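You operate a simulated robot arm through the tools that you are given. There is no shell and no other tool.

You run a simulated robot arm. Do the job below in one go: nothing can be reset, and whatever is moved stays where it is left.

Task
One piece sits loose in the flexer: tighten its clamp and reset the counter.
Fine: rockers to LEVEL before you tighten (30 newtons, fingers out); all three pieces gripped; press no START; cover shut, fingers clear of its edge; the switch stays off.

The check looks at the end state, three seconds after you hand in, the way a careful person would. Anything else that was tipped, shoved, dropped, spilled or broken makes it a failure. Lids that push on must go on centred and level and be pressed home; caps that screw on are set level and turned clockwise until they are tight.

Robot
A 6-joint arm with a fingered hand, fixed in place. Base frame: the origin is at the foot of the arm, x ahead of it, y to its left, z up. Units: m, rad, N and s.
With the tool pointing down near the work surface it reaches from about 0.58 to 0.62 m from the base axis. Its first joint turns from -2.897 to 2.897 rad. Payload 4 kg.
The TCP is the grasp point between the finger pads, 0.02 m short of the fingertips. In the tool frame z runs along the fingers and y along their closing line. Largest opening 0.14 m; the body of the gripper starts 0.054 m behind the TCP. The gripper is a hand of 3 fingers: y runs from the thumb to the fingers, the wrist lies at [0, 0, -0.215] in the tool frame, and closing takes about 1.5 s.
Orientation is that of the tool frame in the base frame, as a unit quaternion [w, x, y, z]. With the fingers straight down and closing along the base's y, the tool's x points along the base's -x, its y along +y and its z along -z.

Tools
- The arm moves only by the tool arm_command. Its argument "plan" is a list of rows, each a list of 7 numbers: the turn, a rotation vector about the tool's x, y, z in rad, then the shift along the tool's x, y, z in m, then the gripper command, from -1 (shut) to 1 (fully open), values between in proportion. In form: [[wx, wy, wz, dx, dy, dz, claw], ...]. A call has 1 to 20 rows; each row shifts and turns the commanded pose from where the row before left it, along the tool's axes as they then stand. A row lasts 0.2 s, in which the tool goes at most 0.05 m and 0.15 rad; a call with a longer step from one row to the next is refused whole, and so is a gripper value outside its range. A pose out of reach is approached as far as the arm can. The call stops where the force on the tool passes 40 N (or 10 N more than at its start, if that is more) or the arm is blocked; 0.2 s more then pass. The fingers move at their own pace (about 0.045 m/s each) and stop on an object; they squeeze with about 23 N. The grip force told is the motor's: it shows also when the fingers shut on nothing. Time passes only in rows, and 0.2 s behind the last, so rows that do not move let the fingers close. It gives the time, the measured TCP pose, the force on the tool (base axes), the opening and the grip force at its end, in the units of the frame above (readings bear some noise), with the torque about the TCP (base axes, N m) and any sound that the robot's microphone picked up.
- Cameras (640 x 400 px; columns grow to the right, rows downward): "scene" is fixed at [0.2263, -0.51, 1.8556]; the picture's right is [0.97, -0.23, 0.00], its down [-0.13, -0.53, -0.84] and it looks along [0.19, 0.81, -0.55] (base axes); focal length 337 px, centre (320, 200). "wrist" rides on the gripper at [0.074, -0.043, -0.079] in the tool frame; the picture's right is [0.50, 0.87, 0.00], its down [-0.59, 0.34, -0.73] and it looks along [-0.64, 0.37, 0.68] (tool axes); focal length 275 px, centre (320, 200). There is no depth. A picture from a camera that has moved, and an enlarged one, comes with that camera's place and axes in the base frame and with its lens. The place of the scene camera against the robot may be out by one fixed shift of up to 0.018 m in any direction.
- capture(camera): a new picture of that camera. No time passes.
- slide_trunk(by): slides the trunk up (or, below 0, down) by that many m; the arm rides with it, the base frame stays. It gives what a move gives, with no picture.
- hand_shape(shape): the hand has 3 fingers and takes this shape, open, in about a second: jaw (thumb against the fingers, like two jaws); tri (thumb and two fingers); tip (a fingertip pinch); poke (one finger out to press); point (the index stretched); flat (the hand flat); cup (the hand cupped); fist (a fist). The gripper value then closes the fingers along that shape, each until it touches; the sizes above hold for jaw. It gives what a move gives, with no picture.
- close_up(camera, box): a new picture of the part [left, top, right, bottom] of that camera's present view, enlarged. No time passes.
- close_job(): hands the job in; it is judged then, once.

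Nothing tells you positions but the pictures and the camera data. Unless the task says otherwise, let go and move clear before handing in.

The tools are called as a command line: name --pt "numbers of a row" for each row, then --argument value for the rest, lists and objects as JSON in quotes. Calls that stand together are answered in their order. arm_command: Moves the arm, as the interface text tells. Its arguments: {"type":"object","properties":{"plan":{"type":"array"}},"required":["plan"]} The other tools are called the same way: slide_trunk (by) slides the trunk up or down; hand_shape (shape) gives the hand a shape; capture (camera) takes a picture; close_up (camera, box) takes an enlarged picture of a part of a camera's view; close_job () hands the job in.

At the start:

```text
time_s: 0.0
tool_pos: [0.3322, 0.1086, 1.6132]
orientation: [0.0, 0.0, 1.0, -0.001]
ft_force: [-0.1, 0.3, -0.1]
ft_torque: [0.01, 0.02, 0.0]
width: 0.1398
grip_force: 0.1
shape: jaw
trunk travel left (down, up): [-0.475, 0.115]
```

scene: 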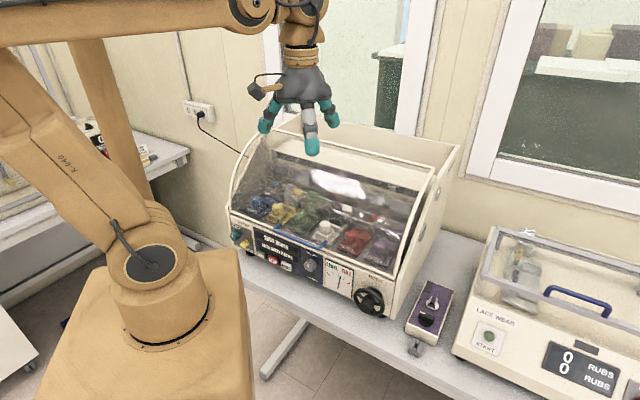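
wrist: 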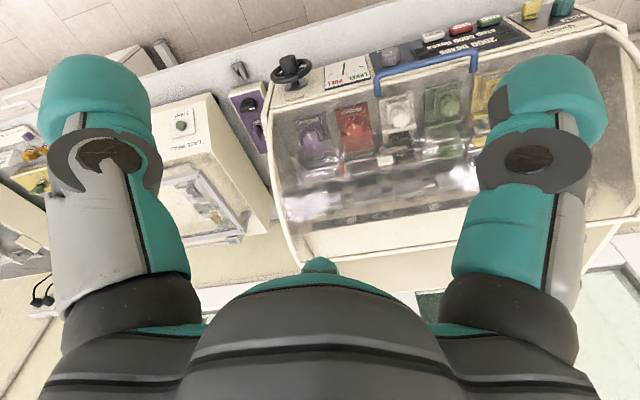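

I see the flexer in the middle of the bench, with a curved transparent cover and six coloured stations, and a "Lace wear" machine on the right. I'll look closer at the panel and the inside before moving anything.

close_up --camera "scene" --box '[220, 220, 420, 345]'

close_up --camera "scene" --box '[230, 150, 430, 275]'

close_up --camera "scene" --box '[390, 220, 640, 376]'

close_up --camera "wrist" --box '[260, 0, 600, 212]'

```text
3.20 times, centred on (320, 282) of scene
camera zoom: at [0.2263, -0.51, 1.8556], right [0.97, -0.23, 0.0], down [-0.13, -0.53, -0.84], along [0.19, 0.81, -0.55], focal length 1078 px, centre (320, -64)
```

zoom: 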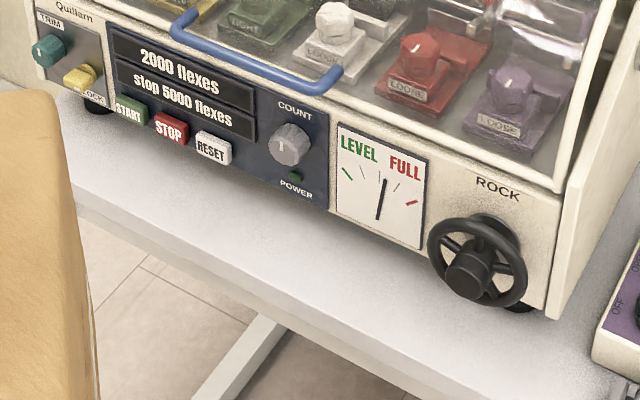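

```text
3.20 times, centred on (330, 212) of scene
camera zoom: at [0.2263, -0.51, 1.8556], right [0.97, -0.23, 0.0], down [-0.13, -0.53, -0.84], along [0.19, 0.81, -0.55], focal length 1078 px, centre (288, 160)
```

zoom: 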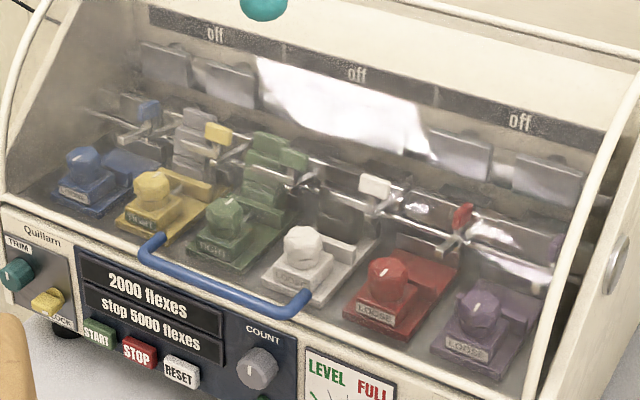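

```text
2.56 times, centred on (515, 298) of scene
camera zoom: at [0.2263, -0.51, 1.8556], right [0.97, -0.23, 0.0], down [-0.13, -0.53, -0.84], along [0.19, 0.81, -0.55], focal length 862 px, centre (-179, -51)
```

zoom: 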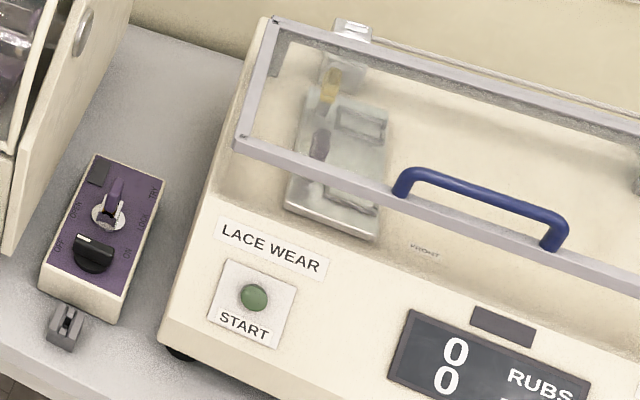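

```text
1.88 times, centred on (430, 106) of wrist
camera zoom: at [0.2576, 0.0663, 1.6945], right [-0.5, 0.87, 0.0], down [0.59, 0.34, 0.73], along [0.64, 0.37, -0.68], focal length 518 px, centre (113, 377)
```

zoom: 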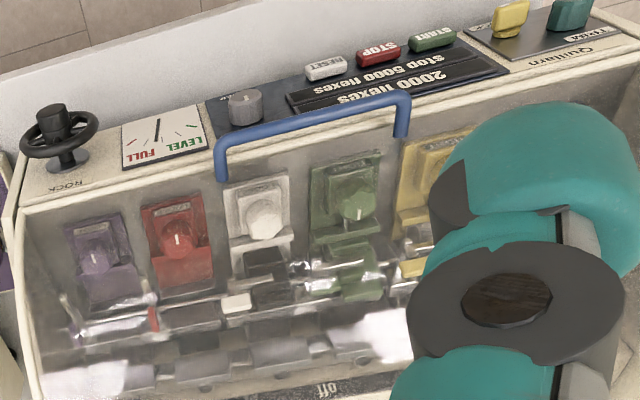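

The machine's front faces the arm base diagonally (Rock wheel about (0.525, 0.13, 1.0), Trim knob about (0.14, 0.58, 1.0)). I'll zoom further on each station, the gauge and the purple box to read labels.

close_up --camera "scene" --box '[236, 178, 316, 228]'

close_up --camera "scene" --box '[310, 195, 410, 258]'

close_up --camera "scene" --box '[224, 218, 304, 268]'

close_up --camera "scene" --box '[298, 246, 394, 306]'

close_up --camera "scene" --box '[396, 276, 476, 326]'

```text
8.00 times, centred on (276, 203) of scene
camera zoom: at [0.2263, -0.51, 1.8556], right [0.97, -0.23, 0.0], down [-0.13, -0.53, -0.84], along [0.19, 0.81, -0.55], focal length 2694 px, centre (672, 176)
```

zoom: 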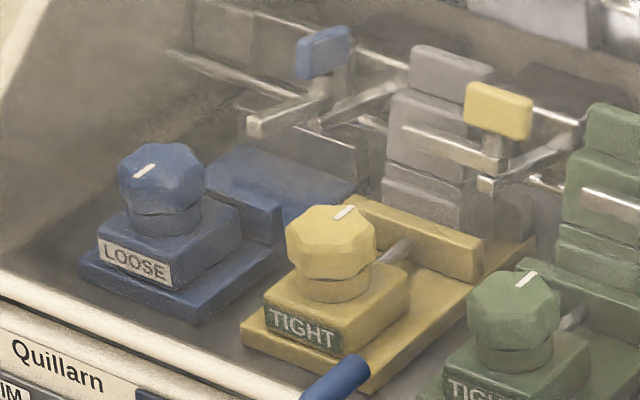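

```text
6.35 times, centred on (360, 226) of scene
camera zoom: at [0.2263, -0.51, 1.8556], right [0.97, -0.23, 0.0], down [-0.13, -0.53, -0.84], along [0.19, 0.81, -0.55], focal length 2138 px, centre (66, 32)
```

zoom: 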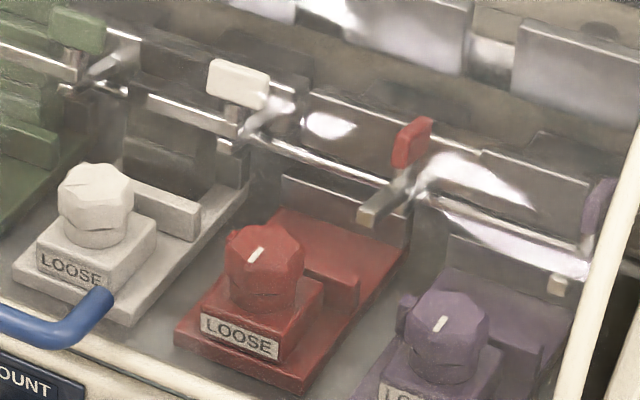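

```text
8.00 times, centred on (264, 243) of scene
camera zoom: at [0.2263, -0.51, 1.8556], right [0.97, -0.23, 0.0], down [-0.13, -0.53, -0.84], along [0.19, 0.81, -0.55], focal length 2694 px, centre (768, -144)
```

zoom: 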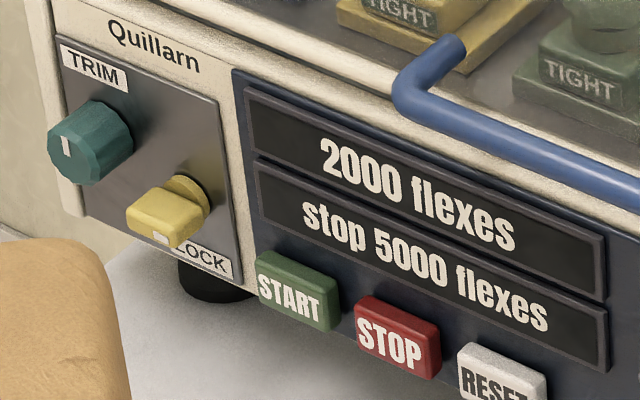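

```text
6.67 times, centred on (346, 276) of scene
camera zoom: at [0.2263, -0.51, 1.8556], right [0.97, -0.23, 0.0], down [-0.13, -0.53, -0.84], along [0.19, 0.81, -0.55], focal length 2245 px, centre (147, -307)
```

zoom: 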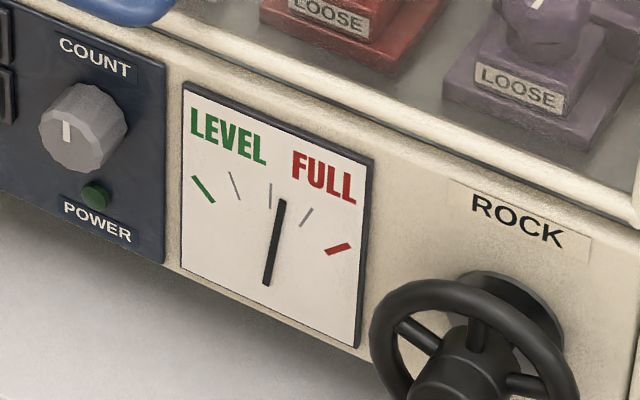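

```text
8.00 times, centred on (436, 301) of scene
camera zoom: at [0.2263, -0.51, 1.8556], right [0.97, -0.23, 0.0], down [-0.13, -0.53, -0.84], along [0.19, 0.81, -0.55], focal length 2694 px, centre (-608, -608)
```

zoom: 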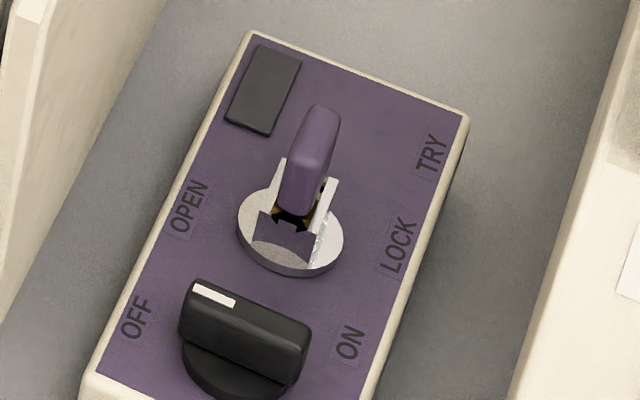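

White appears to be the loose piece (dark piece in white, label LOOSE, while yellow and green read TIGHT and the others look empty). I'll check the cover's side pivot, the back, and the wrist view in more detail.

close_up --camera "scene" --box '[320, 130, 470, 224]'

close_up --camera "scene" --box '[360, 190, 460, 252]'

close_up --camera "scene" --box '[300, 195, 380, 245]'

close_up --camera "wrist" --box '[270, 80, 480, 211]'

close_up --camera "scene" --box '[220, 90, 320, 153]'

```text
4.26 times, centred on (395, 177) of scene
camera zoom: at [0.2263, -0.51, 1.8556], right [0.97, -0.23, 0.0], down [-0.13, -0.53, -0.84], along [0.19, 0.81, -0.55], focal length 1433 px, centre (1, 298)
```

zoom: 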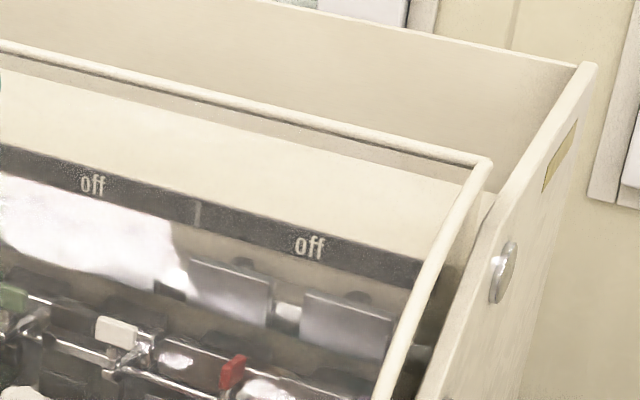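

```text
6.40 times, centred on (410, 221) of scene
camera zoom: at [0.2263, -0.51, 1.8556], right [0.97, -0.23, 0.0], down [-0.13, -0.53, -0.84], along [0.19, 0.81, -0.55], focal length 2155 px, centre (-256, 66)
```

zoom: 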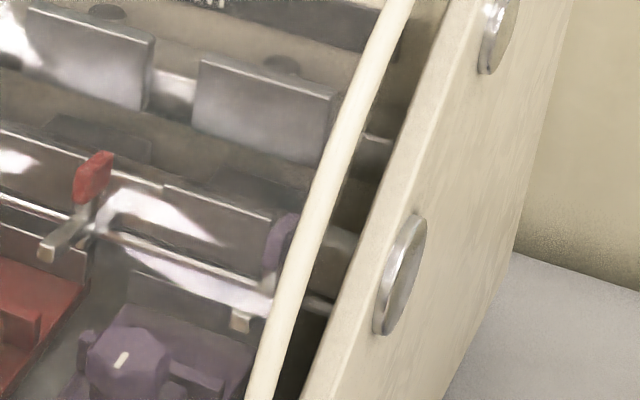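

```text
8.00 times, centred on (340, 220) of scene
camera zoom: at [0.2263, -0.51, 1.8556], right [0.97, -0.23, 0.0], down [-0.13, -0.53, -0.84], along [0.19, 0.81, -0.55], focal length 2694 px, centre (160, 40)
```

zoom: 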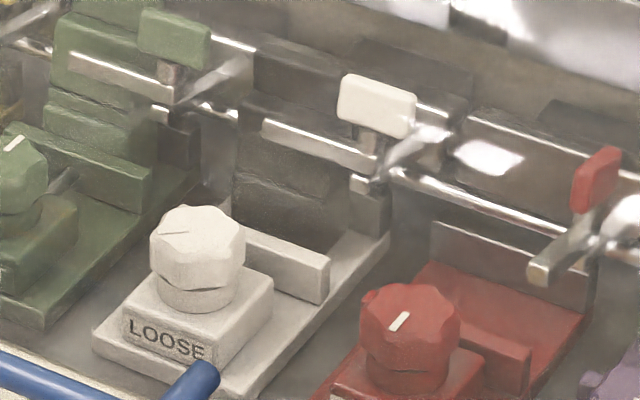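

```text
3.05 times, centred on (375, 146) of wrist
camera zoom: at [0.2576, 0.0663, 1.6945], right [-0.5, 0.87, 0.0], down [0.59, 0.34, 0.73], along [0.64, 0.37, -0.68], focal length 839 px, centre (152, 366)
```

zoom: 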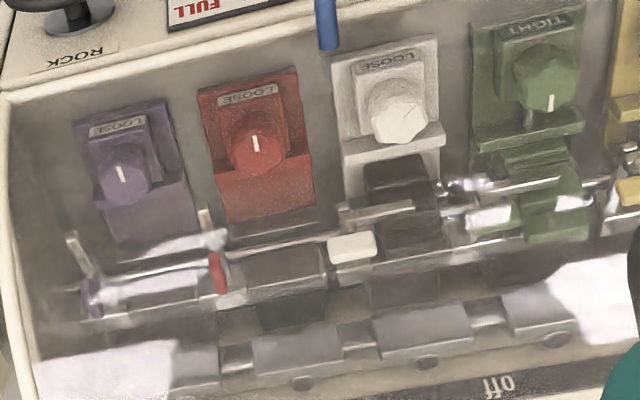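

```text
6.35 times, centred on (270, 122) of scene
camera zoom: at [0.2263, -0.51, 1.8556], right [0.97, -0.23, 0.0], down [-0.13, -0.53, -0.84], along [0.19, 0.81, -0.55], focal length 2138 px, centre (638, 698)
```

zoom: 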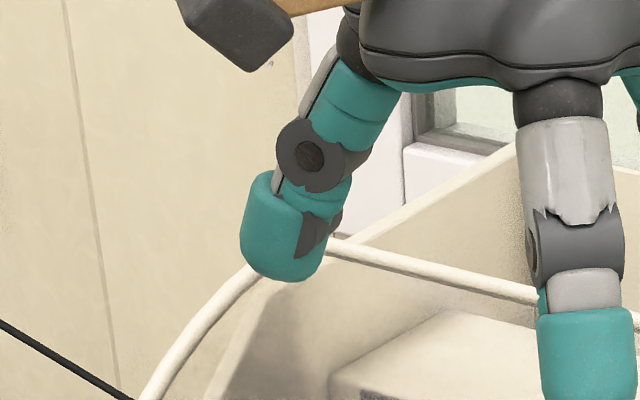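

The white station holds a dark piece and its clamp reads LOOSE; the others with pieces (yellow, green) read TIGHT. I'll turn the hand square to the machine and take wrist views for proper triangulation.

arm_command --pt "0 0 -0.142 0 0 0 1" --pt "0 0 -0.142 0 0 0 1" --pt "0 0 -0.142 0 0 0 1" --pt "0 0 -0.142 0 0 0 1" --pt "0 0 -0.142 0 0 0 1" --pt "0 0 0 0 0 0 1"

capture --camera "wrist"

capture --camera "scene"

```text
time_s: 1.4
tool_pos: [0.3313, 0.1082, 1.6142]
orientation: [0.0, -0.349, 0.937, 0.0]
ft_force: [-0.8, 0.5, -0.4]
ft_torque: [0.01, 0.0, 0.01]
width: 0.1399
grip_force: 0.1
shape: jaw
trunk travel left (down, up): [-0.475, 0.115]
```

```text
taken
camera wrist: at [0.3038, 0.0283, 1.6946], right [-0.94, 0.33, 0.0], down [0.22, 0.64, 0.73], along [0.24, 0.69, -0.68], focal length 275 px, centre (320, 200)
```

wrist: 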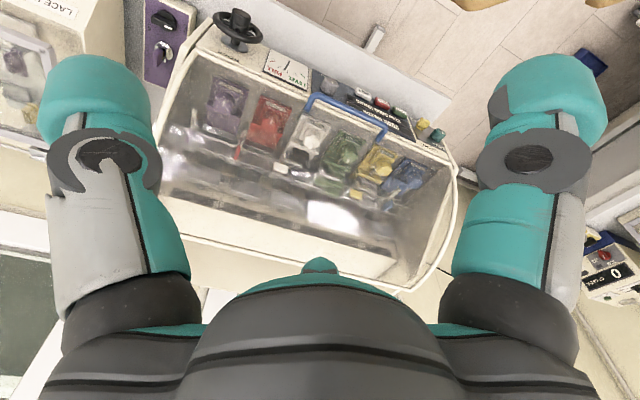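

```text
taken
```

scene: 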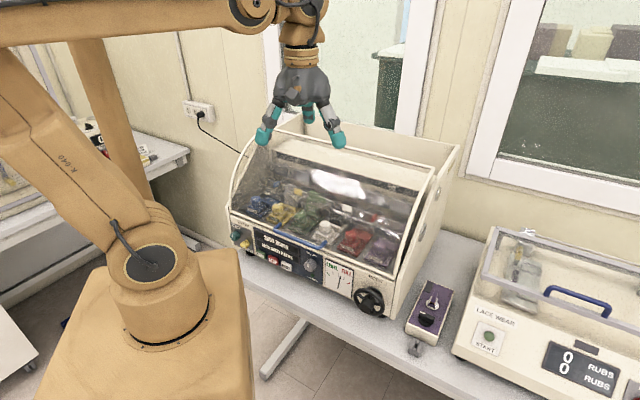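

I now have the whole machine in the wrist view (upside-down). I'll move the hand sideways along the machine to get a wide stereo baseline.

arm_command --pt "0 0 0 0 -0.04 0 1" --pt "0 0 0 0 -0.04 0 1" --pt "0 0 0 0 -0.04 0 1" --pt "0 0 0 0 -0.04 0 1" --pt "0 0 0 0 -0.04 0 1" --pt "0 0 0 0 0 0 1"

capture --camera "wrist"

close_up --camera "wrist" --box '[160, 20, 480, 220]'

```text
time_s: 2.8
tool_pos: [0.4605, -0.0429, 1.614]
orientation: [0.0, -0.348, 0.938, -0.001]
ft_force: [-0.4, 0.9, -0.3]
ft_torque: [-0.03, -0.02, -0.01]
width: 0.14
grip_force: 0.0
shape: jaw
trunk travel left (down, up): [-0.475, 0.115]
```

```text
taken
camera wrist: at [0.4333, -0.1224, 1.6951], right [-0.94, 0.33, 0.0], down [0.22, 0.64, 0.73], along [0.24, 0.69, -0.68], focal length 275 px, centre (320, 200)
```

wrist: 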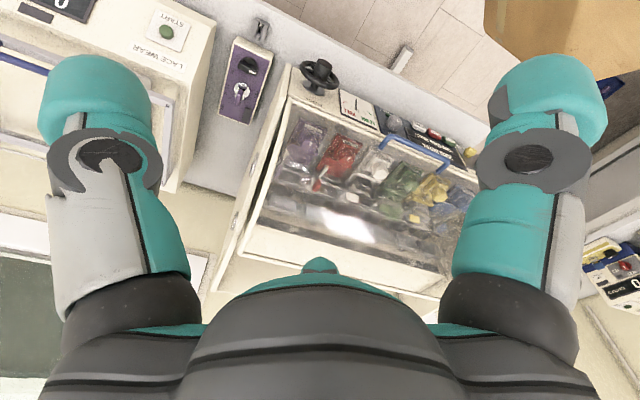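

```text
2.00 times, centred on (320, 120) of wrist
camera zoom: at [0.4333, -0.1224, 1.6951], right [-0.94, 0.33, 0.0], down [0.22, 0.64, 0.73], along [0.24, 0.69, -0.68], focal length 551 px, centre (320, 360)
```

zoom: 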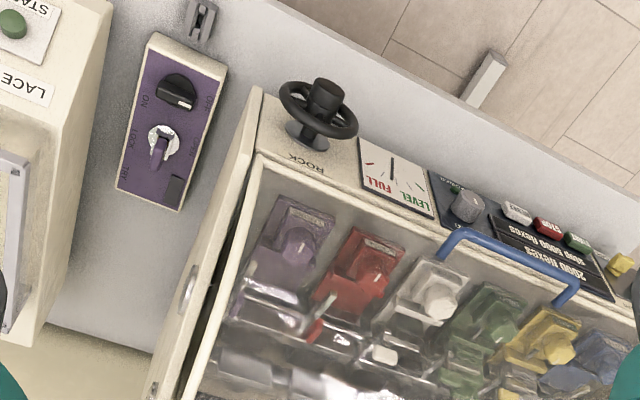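

Good view of the right half. Now I'll go to the left side and look back right for the second stereo view.

arm_command --pt "0 0 0 0 0.046 0 1" --pt "0 0 0 0 0.046 0 1" --pt "0 0 0 0 0.046 0 1" --pt "0 0 0 0 0.046 0 1" --pt "0 0 0 0 0.046 0 1" --pt "0 0 0 0 0.046 0 1" --pt "0 0 0 0 0.046 0 1" --pt "0 0 0 0 0.046 0 1" --pt "0 0 0 0 0.046 0 1" --pt "0 0 0.14 0 0 0 1" --pt "0 0 0.14 0 0 0 1" --pt "0 0 0.14 0 0 0 1" --pt "0 0 0.14 0 0 0 1" --pt "0 0 0 0 0 0 1"

capture --camera "wrist"

close_up --camera "wrist" --box '[160, 20, 480, 220]'

```text
time_s: 5.8
tool_pos: [0.1913, 0.2711, 1.6132]
orientation: [0.0, -0.073, 0.997, 0.0]
ft_force: [0.8, 0.8, -0.4]
ft_torque: [-0.03, 0.02, 0.02]
width: 0.1398
grip_force: 0.0
shape: jaw
trunk travel left (down, up): [-0.475, 0.115]
```

```text
taken
camera wrist: at [0.1251, 0.218, 1.6945], right [-0.62, 0.78, 0.0], down [0.53, 0.42, 0.73], along [0.57, 0.46, -0.68], focal length 275 px, centre (320, 200)
```

wrist: 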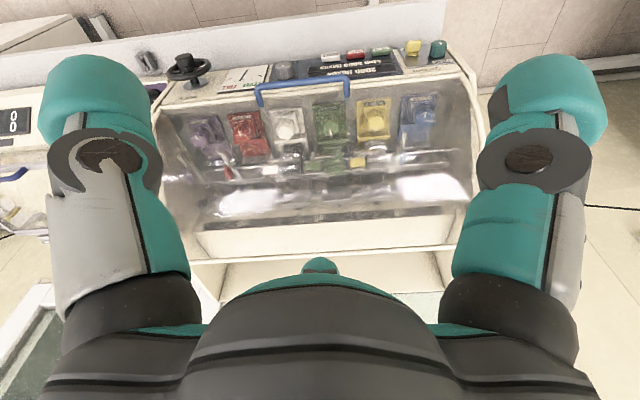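

```text
2.00 times, centred on (320, 120) of wrist
camera zoom: at [0.1251, 0.218, 1.6945], right [-0.62, 0.78, 0.0], down [0.53, 0.42, 0.73], along [0.57, 0.46, -0.68], focal length 551 px, centre (320, 360)
```

zoom: 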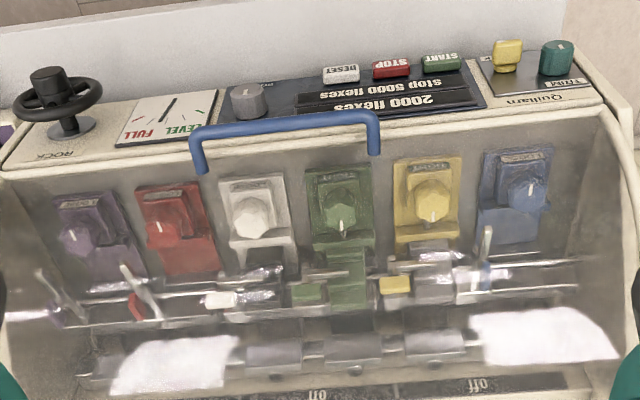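

From stereo, the machine sits at 45° (normal along x=y), the handle bar is at about z 1.15, the white knob near (0.443, 0.375, 1.157), RESET near (0.307, 0.395, 0.987) and the wheel hub near (0.51, 0.12, 1.02). I'll enlarge parts of this view to learn the cover's hinge and the knob markers.

close_up --camera "wrist" --box '[150, 160, 500, 310]'

close_up --camera "wrist" --box '[220, 80, 380, 180]'

close_up --camera "wrist" --box '[150, 30, 310, 130]'

close_up --camera "wrist" --box '[300, 30, 480, 142]'

```text
1.83 times, centred on (325, 235) of wrist
camera zoom: at [0.1251, 0.218, 1.6945], right [-0.62, 0.78, 0.0], down [0.53, 0.42, 0.73], along [0.57, 0.46, -0.68], focal length 503 px, centre (311, 136)
```

zoom: 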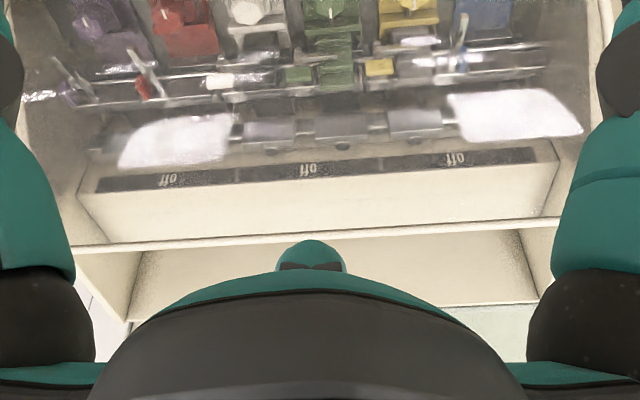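

```text
4.00 times, centred on (300, 130) of wrist
camera zoom: at [0.1251, 0.218, 1.6945], right [-0.62, 0.78, 0.0], down [0.53, 0.42, 0.73], along [0.57, 0.46, -0.68], focal length 1101 px, centre (400, 480)
```

zoom: 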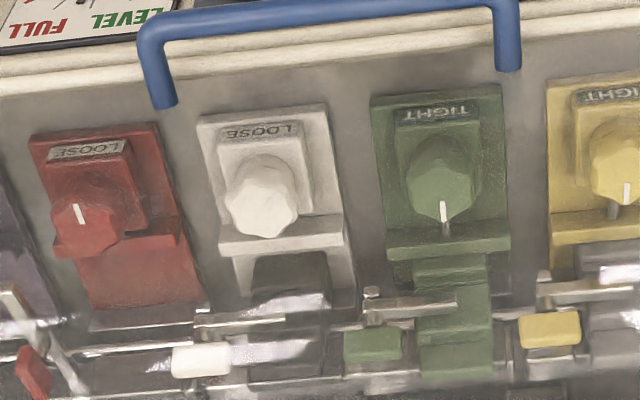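

```text
4.00 times, centred on (230, 80) of wrist
camera zoom: at [0.1251, 0.218, 1.6945], right [-0.62, 0.78, 0.0], down [0.53, 0.42, 0.73], along [0.57, 0.46, -0.68], focal length 1101 px, centre (680, 680)
```

zoom: 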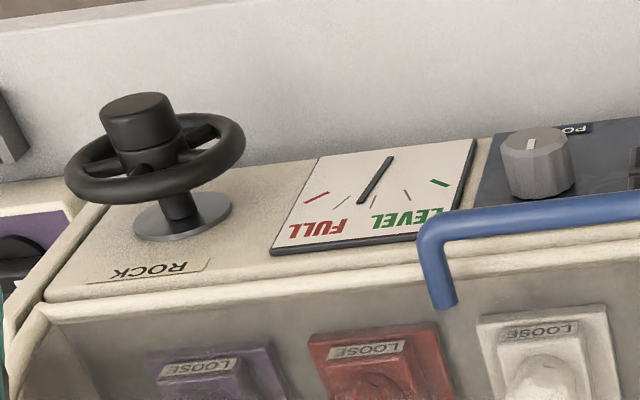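

```text
3.56 times, centred on (390, 86) of wrist
camera zoom: at [0.1251, 0.218, 1.6945], right [-0.62, 0.78, 0.0], down [0.53, 0.42, 0.73], along [0.57, 0.46, -0.68], focal length 979 px, centre (71, 605)
```

zoom: 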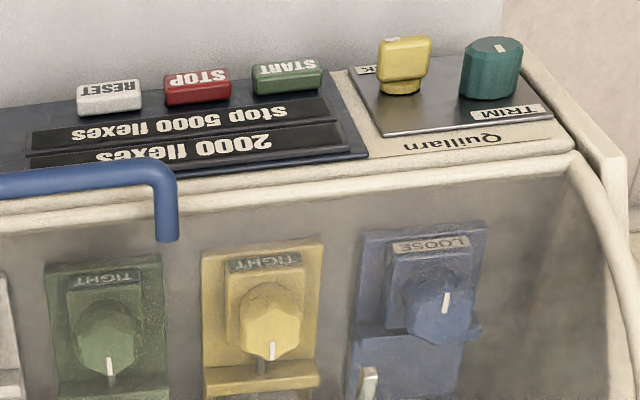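

The geometry is consistent: the handle bar runs along the machine at z≈1.15, and the wheel axis is horizontal along the machine normal. I'll first do the rockers with the cover shut, so I'm testing whether the arm can hold the hand level, pointing at the machine, high up in free space.

arm_command --pt "0 0 -0.128 0 0 0 1" --pt "0 0 -0.128 0 0 0 1" --pt "0 0 -0.128 0 0 0 1" --pt "0 0 -0.128 0 0 0 1" --pt "0 0 -0.127 0 0 0 1" --pt "0 -0.145 0 -0.031 0 0 1" --pt "0 -0.145 0 -0.031 0 0 1" --pt "0 -0.145 0 -0.031 0 0 1" --pt "0 -0.145 0 -0.031 0 0 1" --pt "0 -0.145 0 -0.031 0 0 1" --pt "0 -0.145 0 -0.031 0 0 1" --pt "0 0 0 0 0 0 1"

capture --camera "scene"

capture --camera "wrist"

```text
time_s: 8.4
tool_pos: [0.3114, 0.3899, 1.6777]
orientation: [0.389, -0.349, 0.837, 0.162]
ft_force: [0.1, -0.2, 0.6]
ft_torque: [0.0, 0.0, 0.01]
width: 0.14
grip_force: 0.2
shape: jaw
trunk travel left (down, up): [-0.475, 0.115]
```

```text
taken
```

scene: 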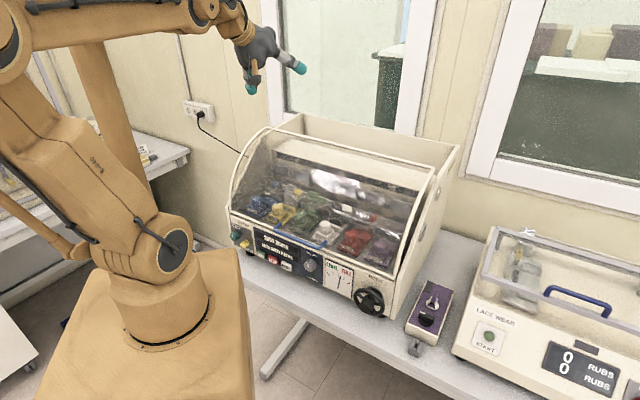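

```text
taken
camera wrist: at [0.2658, 0.2844, 1.6746], right [-0.84, 0.38, -0.38], down [-0.37, 0.11, 0.92], along [0.39, 0.92, 0.05], focal length 275 px, centre (320, 200)
```

wrist: 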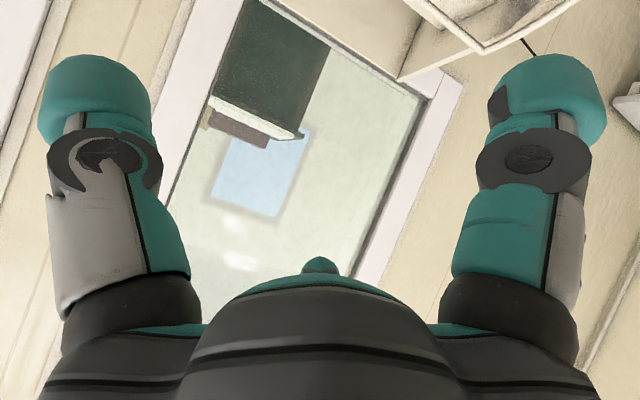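

The pitch works so far. I'll finish levelling the hand, then shift to be in line with the wheel before lowering.

arm_command --pt "0 -0.14 0 -0.03 0 0 1" --pt "0 -0.14 0 -0.03 0 0 1" --pt "0 -0.14 0 -0.03 0 0 1" --pt "0 -0.14 0 -0.03 0 0 1" --pt "0 -0.14 0 -0.03 0 0 1" --pt "0 0 0 0 0 0 1"

capture --camera "scene"

```text
time_s: 9.8
tool_pos: [0.3537, 0.4339, 1.8118]
orientation: [0.653, -0.272, 0.653, 0.272]
ft_force: [-0.4, -0.9, -0.3]
ft_torque: [-0.02, 0.0, 0.03]
width: 0.1398
grip_force: 0.1
shape: jaw
trunk travel left (down, up): [-0.475, 0.115]
```

```text
taken
```

scene: 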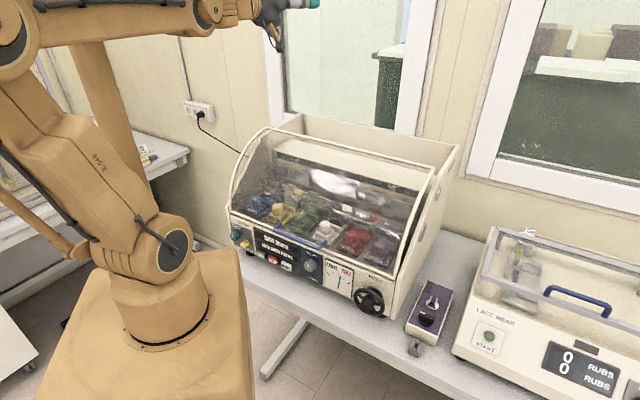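

The hand is level and points at the machine. Next I move sideways to line up with the wheel and back off, still high above everything.

arm_command --pt "0 0 0 0 -0.042 -0.01 1" --pt "0 0 0 0 -0.042 -0.02 1" --pt "0 0 0 0 -0.042 -0.025 1" --pt "0 0 0 0 -0.042 -0.025 1" --pt "0 0 0 0 -0.042 -0.025 1" --pt "0 0 0 0 -0.042 -0.025 1" --pt "0 0 0 0 -0.042 -0.025 1" --pt "0 0 0 0 -0.037 -0.025 1" --pt "0 0 0 0 0 0 1"

slide_trunk --by -0.3

capture --camera "scene"

capture --camera "wrist"

```text
time_s: 11.8
tool_pos: [0.4604, 0.0713, 1.8128]
orientation: [0.653, -0.272, 0.653, 0.271]
ft_force: [-0.2, -0.1, 0.7]
ft_torque: [0.01, 0.0, 0.04]
width: 0.1399
grip_force: 0.0
shape: jaw
trunk travel left (down, up): [-0.475, 0.115]
```

```text
time_s: 14.8
tool_pos: [0.462, 0.0707, 1.5133]
orientation: [0.652, -0.272, 0.653, 0.272]
ft_force: [-0.1, 0.9, -0.2]
ft_torque: [0.01, 0.02, 0.03]
width: 0.1401
grip_force: 0.0
shape: jaw
trunk travel left (down, up): [-0.175, 0.415]
```

```text
taken
```

scene: 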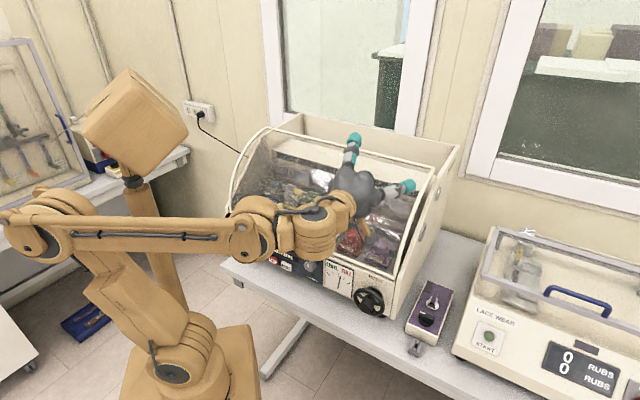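

```text
taken
camera wrist: at [0.4367, -0.0142, 1.4409], right [-0.61, 0.61, -0.5], down [-0.76, -0.28, 0.59], along [0.22, 0.74, 0.64], focal length 275 px, centre (320, 200)
```

wrist: 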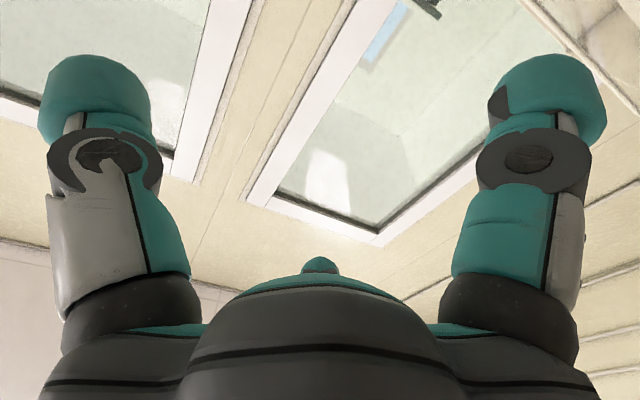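

The arm posture is clear and free of the bench. I'll lower the hand in front of the wheel step by step.

arm_command --pt "0 0 0 0.04 0 0 1" --pt "0 0 0 0.04 0 0 1" --pt "0 0 0 0.04 0 0 1" --pt "0 0 0 0.04 0 0 1" --pt "0 0 0 0.04 0 0 1" --pt "0 0 0 0.04 0 0 1" --pt "0 0 0 0 0 0 1"

capture --camera "scene"

```text
time_s: 16.4
tool_pos: [0.4631, 0.0711, 1.2719]
orientation: [0.653, -0.271, 0.653, 0.272]
ft_force: [0.2, -0.2, 0.0]
ft_torque: [-0.03, -0.04, -0.03]
width: 0.1402
grip_force: 0.1
shape: jaw
trunk travel left (down, up): [-0.175, 0.415]
```

```text
taken
```

scene: 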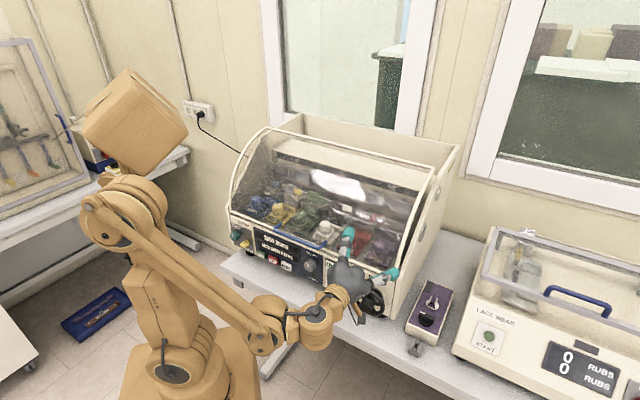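

Good progress. I'll use the trunk for the rest of the drop so the elbow stays clear of the column.

slide_trunk --by -0.17

capture --camera "scene"

close_up --camera "scene" --box '[280, 220, 440, 320]'

```text
time_s: 18.3
tool_pos: [0.4627, 0.071, 1.1008]
orientation: [0.653, -0.271, 0.653, 0.271]
ft_force: [-0.3, -0.6, -0.4]
ft_torque: [0.0, -0.01, -0.02]
width: 0.1401
grip_force: 0.1
shape: jaw
trunk travel left (down, up): [-0.005, 0.585]
```

```text
taken
```

scene: 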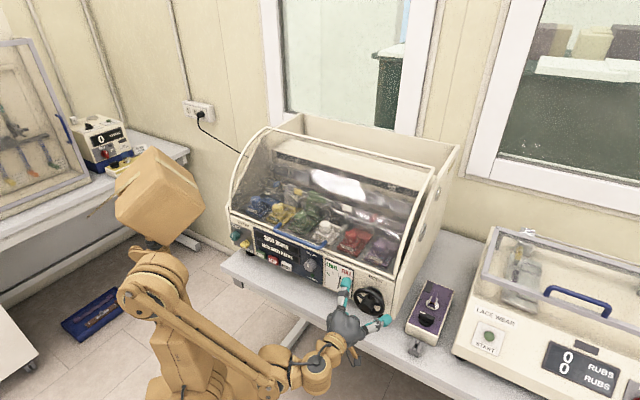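

```text
4.00 times, centred on (360, 270) of scene
camera zoom: at [0.2263, -0.51, 1.8556], right [0.97, -0.23, 0.0], down [-0.13, -0.53, -0.84], along [0.19, 0.81, -0.55], focal length 1347 px, centre (160, -80)
```

zoom: 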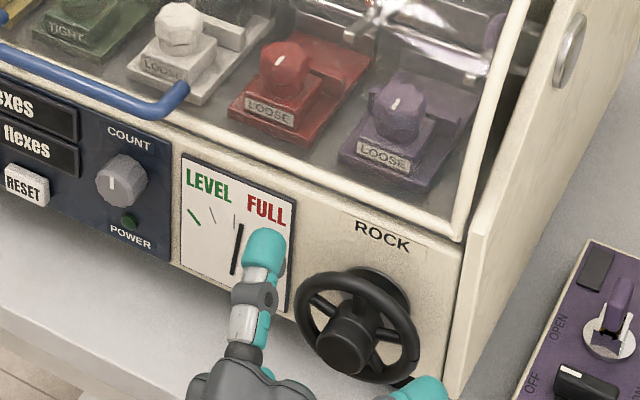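

The hand now hangs level in front of the wheel at z≈1.10 and I can see the digits sit roughly 120° apart. I'll close the hand in free space once to learn how the digits meet.

arm_command --pt "0 0 0 0 0 0 0" --pt "0 0 0 0 0 0 0" --pt "0 0 0 0 0 0 0" --pt "0 0 0 0 0 0 0" --pt "0 0 0 0 0 0 0" --pt "0 0 0 0 0 0 0"

capture --camera "wrist"

close_up --camera "scene" --box '[280, 240, 440, 340]'

arm_command --pt "0 0 0 0 0 0 -1" --pt "0 0 0 0 0 0 -1" --pt "0 0 0 0 0 0 -1" --pt "0 0 0 0 0 0 -1" --pt "0 0 0 0 0 0 -1" --pt "0 0 0 0 0 0 -1" --pt "0 0 0 0 0 0 -1"

capture --camera "wrist"

close_up --camera "scene" --box '[280, 240, 440, 340]'

```text
time_s: 19.7
tool_pos: [0.4626, 0.0708, 1.1017]
orientation: [0.653, -0.272, 0.653, 0.272]
ft_force: [0.5, 0.3, -0.2]
ft_torque: [-0.02, -0.02, 0.01]
width: 0.0705
grip_force: 0.0
shape: jaw
trunk travel left (down, up): [-0.005, 0.585]
```

```text
taken
camera wrist: at [0.4374, -0.0139, 1.0298], right [-0.61, 0.61, -0.5], down [-0.76, -0.28, 0.59], along [0.22, 0.74, 0.64], focal length 275 px, centre (320, 200)
```

wrist: 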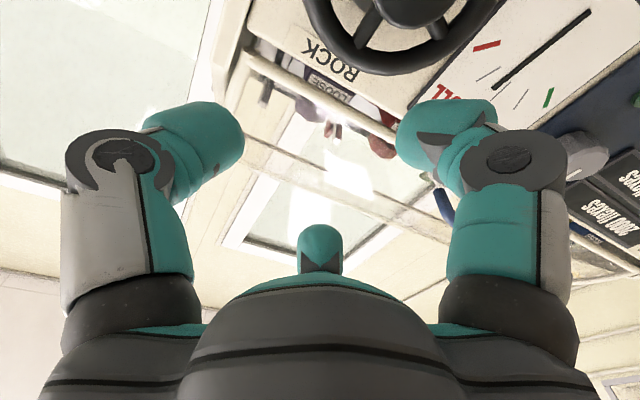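

```text
4.00 times, centred on (360, 290) of scene
camera zoom: at [0.2263, -0.51, 1.8556], right [0.97, -0.23, 0.0], down [-0.13, -0.53, -0.84], along [0.19, 0.81, -0.55], focal length 1347 px, centre (160, -160)
```

zoom: 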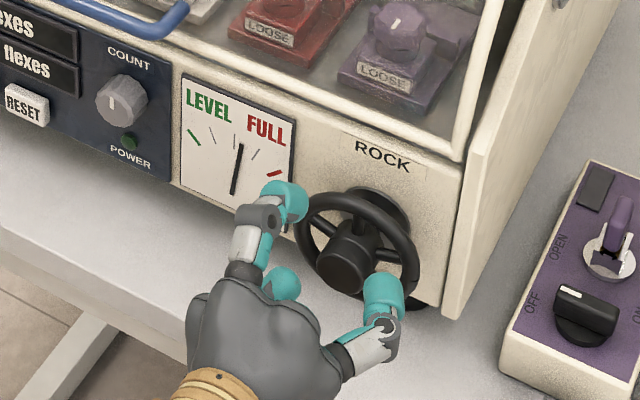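

```text
time_s: 21.3
tool_pos: [0.4624, 0.0714, 1.1024]
orientation: [0.653, -0.272, 0.653, 0.271]
ft_force: [0.2, 0.7, -0.1]
ft_torque: [-0.03, 0.03, -0.01]
width: 0.0
grip_force: 22.9
shape: jaw
trunk travel left (down, up): [-0.005, 0.585]
```

```text
taken
camera wrist: at [0.4374, -0.0139, 1.0298], right [-0.61, 0.61, -0.5], down [-0.76, -0.28, 0.59], along [0.22, 0.74, 0.64], focal length 275 px, centre (320, 200)
```

wrist: 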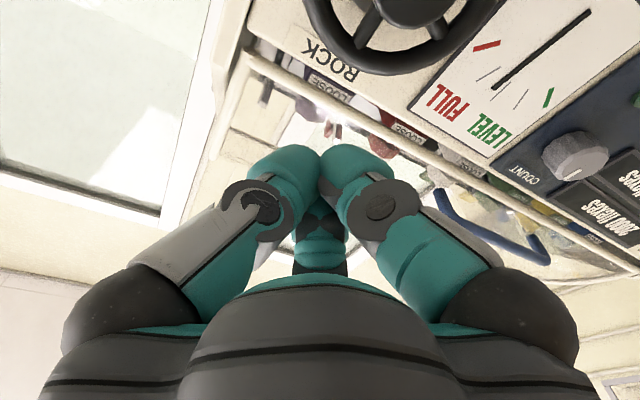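

```text
4.00 times, centred on (360, 290) of scene
camera zoom: at [0.2263, -0.51, 1.8556], right [0.97, -0.23, 0.0], down [-0.13, -0.53, -0.84], along [0.19, 0.81, -0.55], focal length 1347 px, centre (160, -160)
```

zoom: 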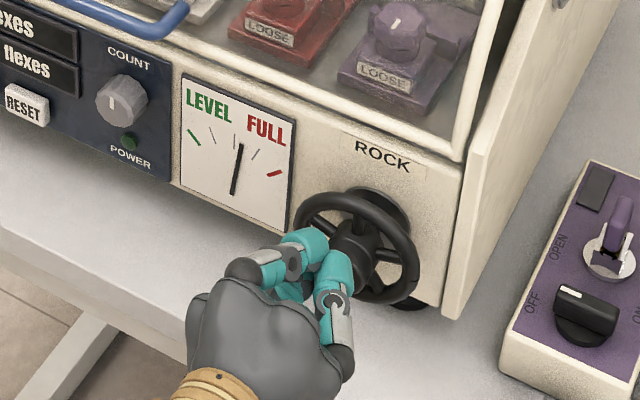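

All three digits close radially to a point, ideal for the round wheel and knob. I'll reopen, drop to the wheel's height (z≈1.02), and check alignment.

arm_command --pt "0 0 0 0 0 0 1" --pt "0 0 0 0.0 0 0 1" --pt "0 0 0 0.02 0.002 0 1" --pt "0 0 0 0.02 0 0 1" --pt "0 0 0 0.02 0 0 1" --pt "0 0 0 0.022 0 0 1" --pt "0 0 0 0 0 0 1" --pt "0 0 0 0 0 0 1"

close_up --camera "scene" --box '[280, 240, 440, 340]'

capture --camera "wrist"

capture --camera "scene"

```text
time_s: 23.1
tool_pos: [0.4623, 0.0737, 1.0236]
orientation: [0.652, -0.272, 0.654, 0.271]
ft_force: [0.1, -0.2, 0.2]
ft_torque: [0.02, 0.0, 0.01]
width: 0.1402
grip_force: 0.0
shape: jaw
out of reach, approached as far as the arm can: row 6
trunk travel left (down, up): [-0.005, 0.585]
```

```text
4.00 times, centred on (360, 290) of scene
camera zoom: at [0.2263, -0.51, 1.8556], right [0.97, -0.23, 0.0], down [-0.13, -0.53, -0.84], along [0.19, 0.81, -0.55], focal length 1347 px, centre (160, -160)
```

zoom: 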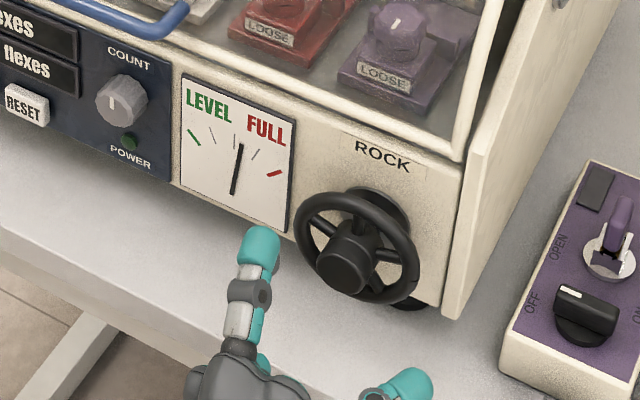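

```text
taken
camera wrist: at [0.4371, -0.0126, 0.9512], right [-0.62, 0.61, -0.5], down [-0.76, -0.28, 0.59], along [0.22, 0.74, 0.63], focal length 275 px, centre (320, 200)
```

wrist: 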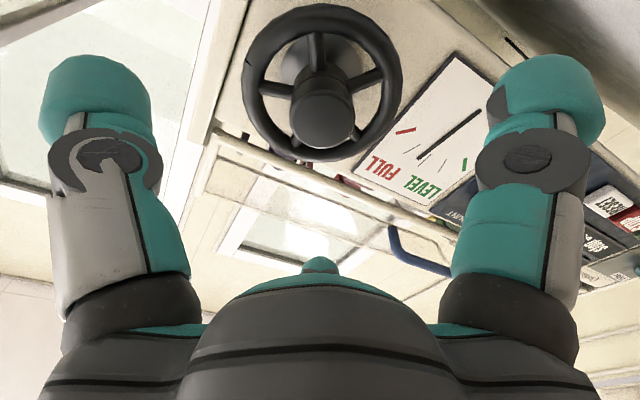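

```text
taken
```

scene: 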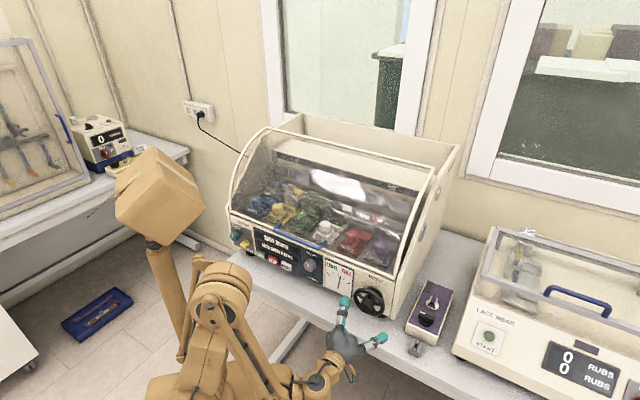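

The wheel centre matches my estimate (u≈0.2745, z≈1.02) and the hand is lined up. I'll advance so the open digits surround the rim.

arm_command --pt "0 0 0 0.001 0 0.03 1" --pt "0 0 0 0.001 0 0.03 1" --pt "0 0 0 0 0 0.02 1" --pt "0 0 0 0 0 0.015 1" --pt "0 0 0 0 0 0 1"

capture --camera "wrist"

close_up --camera "scene" --box '[280, 240, 440, 340]'

```text
time_s: 24.3
tool_pos: [0.5286, 0.1408, 1.0216]
orientation: [0.652, -0.272, 0.653, 0.271]
ft_force: [-0.1, -0.3, 0.0]
ft_torque: [-0.03, -0.01, 0.0]
width: 0.1401
grip_force: 0.1
shape: jaw
trunk travel left (down, up): [-0.005, 0.585]
```

```text
taken
camera wrist: at [0.504, 0.0552, 0.9491], right [-0.61, 0.61, -0.5], down [-0.76, -0.28, 0.59], along [0.22, 0.74, 0.64], focal length 275 px, centre (320, 200)
```

wrist: 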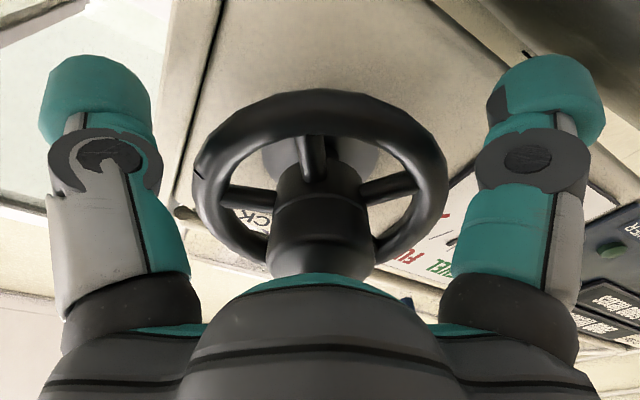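

```text
4.00 times, centred on (360, 290) of scene
camera zoom: at [0.2263, -0.51, 1.8556], right [0.97, -0.23, 0.0], down [-0.13, -0.53, -0.84], along [0.19, 0.81, -0.55], focal length 1347 px, centre (160, -160)
```

zoom: 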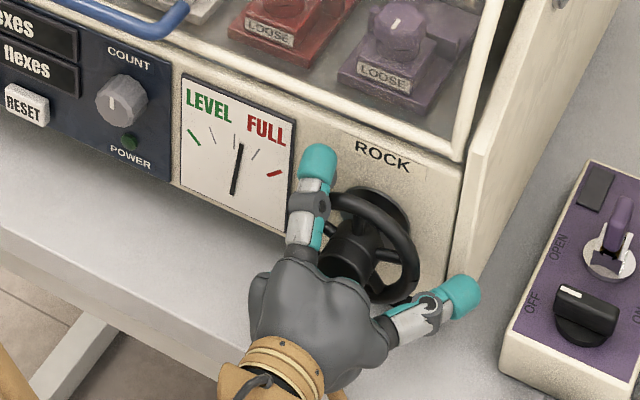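

The open digits surround the wheel. I'll close on the rim.

arm_command --pt "0 0 0 0 0 0 0.3" --pt "0 0 0 0 0 0 -1" --pt "0 0 0 0 0 0 -1" --pt "0 0 0 0 0 0 -1" --pt "0 0 0 0 0 0 -1" --pt "0 0 0 0 0 0 -1" --pt "0 0 0 0 0 0 -1"

capture --camera "wrist"

close_up --camera "scene" --box '[280, 240, 440, 340]'

```text
time_s: 25.9
tool_pos: [0.5297, 0.1419, 1.0204]
orientation: [0.652, -0.272, 0.654, 0.271]
ft_force: [11.8, 10.6, 3.8]
ft_torque: [0.02, 0.02, -0.35]
width: 0.0904
grip_force: 23.5
shape: jaw
trunk travel left (down, up): [-0.005, 0.585]
```

```text
taken
camera wrist: at [0.5048, 0.0562, 0.9487], right [-0.62, 0.61, -0.5], down [-0.76, -0.28, 0.59], along [0.22, 0.74, 0.63], focal length 275 px, centre (320, 200)
```

wrist: 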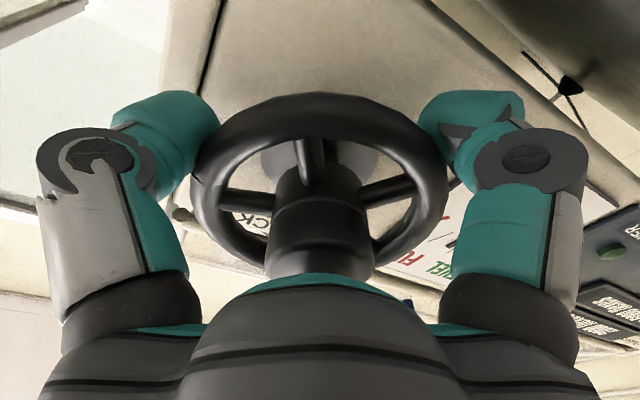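

```text
4.00 times, centred on (360, 290) of scene
camera zoom: at [0.2263, -0.51, 1.8556], right [0.97, -0.23, 0.0], down [-0.13, -0.53, -0.84], along [0.19, 0.81, -0.55], focal length 1347 px, centre (160, -160)
```

zoom: 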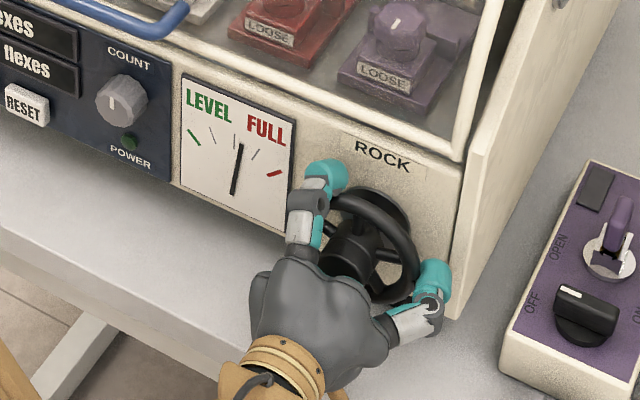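

The hand grips the rim (0.09 m) firmly. I'll turn it a little counter-clockwise and watch the gauge.

arm_command --pt "0 0 -0.06 0 0 0.003 -1" --pt "0 0 -0.06 0 0 0.002 -1" --pt "0 0 -0.06 0 0 0 -1" --pt "0 0 -0.06 0 0 0 -1" --pt "0 0 -0.06 0 0 0 -1" --pt "0 0 0 0 0 0 -1"

close_up --camera "scene" --box '[280, 240, 440, 340]'

capture --camera "wrist"

```text
time_s: 27.3
tool_pos: [0.5332, 0.1435, 1.0207]
orientation: [0.686, -0.365, 0.605, 0.17]
ft_force: [1.9, -5.0, 6.7]
ft_torque: [0.23, -0.16, -0.4]
width: 0.0875
grip_force: 22.6
shape: jaw
trunk travel left (down, up): [-0.005, 0.585]
```

```text
4.00 times, centred on (360, 290) of scene
camera zoom: at [0.2263, -0.51, 1.8556], right [0.97, -0.23, 0.0], down [-0.13, -0.53, -0.84], along [0.19, 0.81, -0.55], focal length 1347 px, centre (160, -160)
```

zoom: 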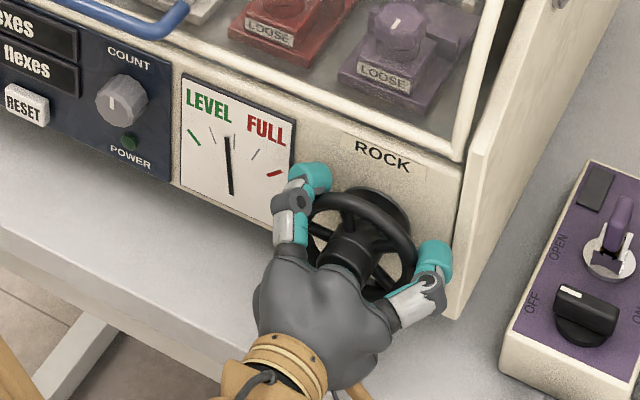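

```text
taken
camera wrist: at [0.5214, 0.0432, 0.9651], right [-0.48, 0.48, -0.73], down [-0.87, -0.17, 0.46], along [0.1, 0.86, 0.5], focal length 275 px, centre (320, 200)
```

wrist: 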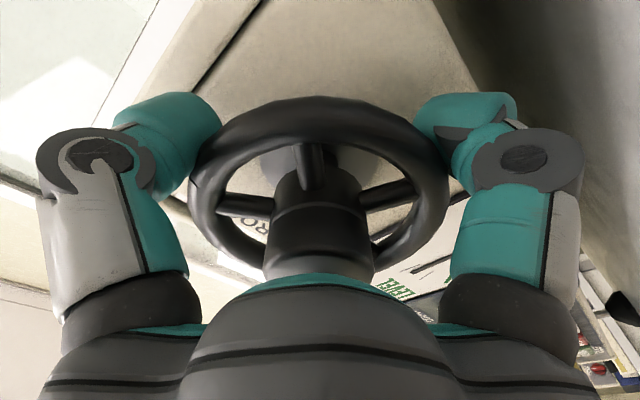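

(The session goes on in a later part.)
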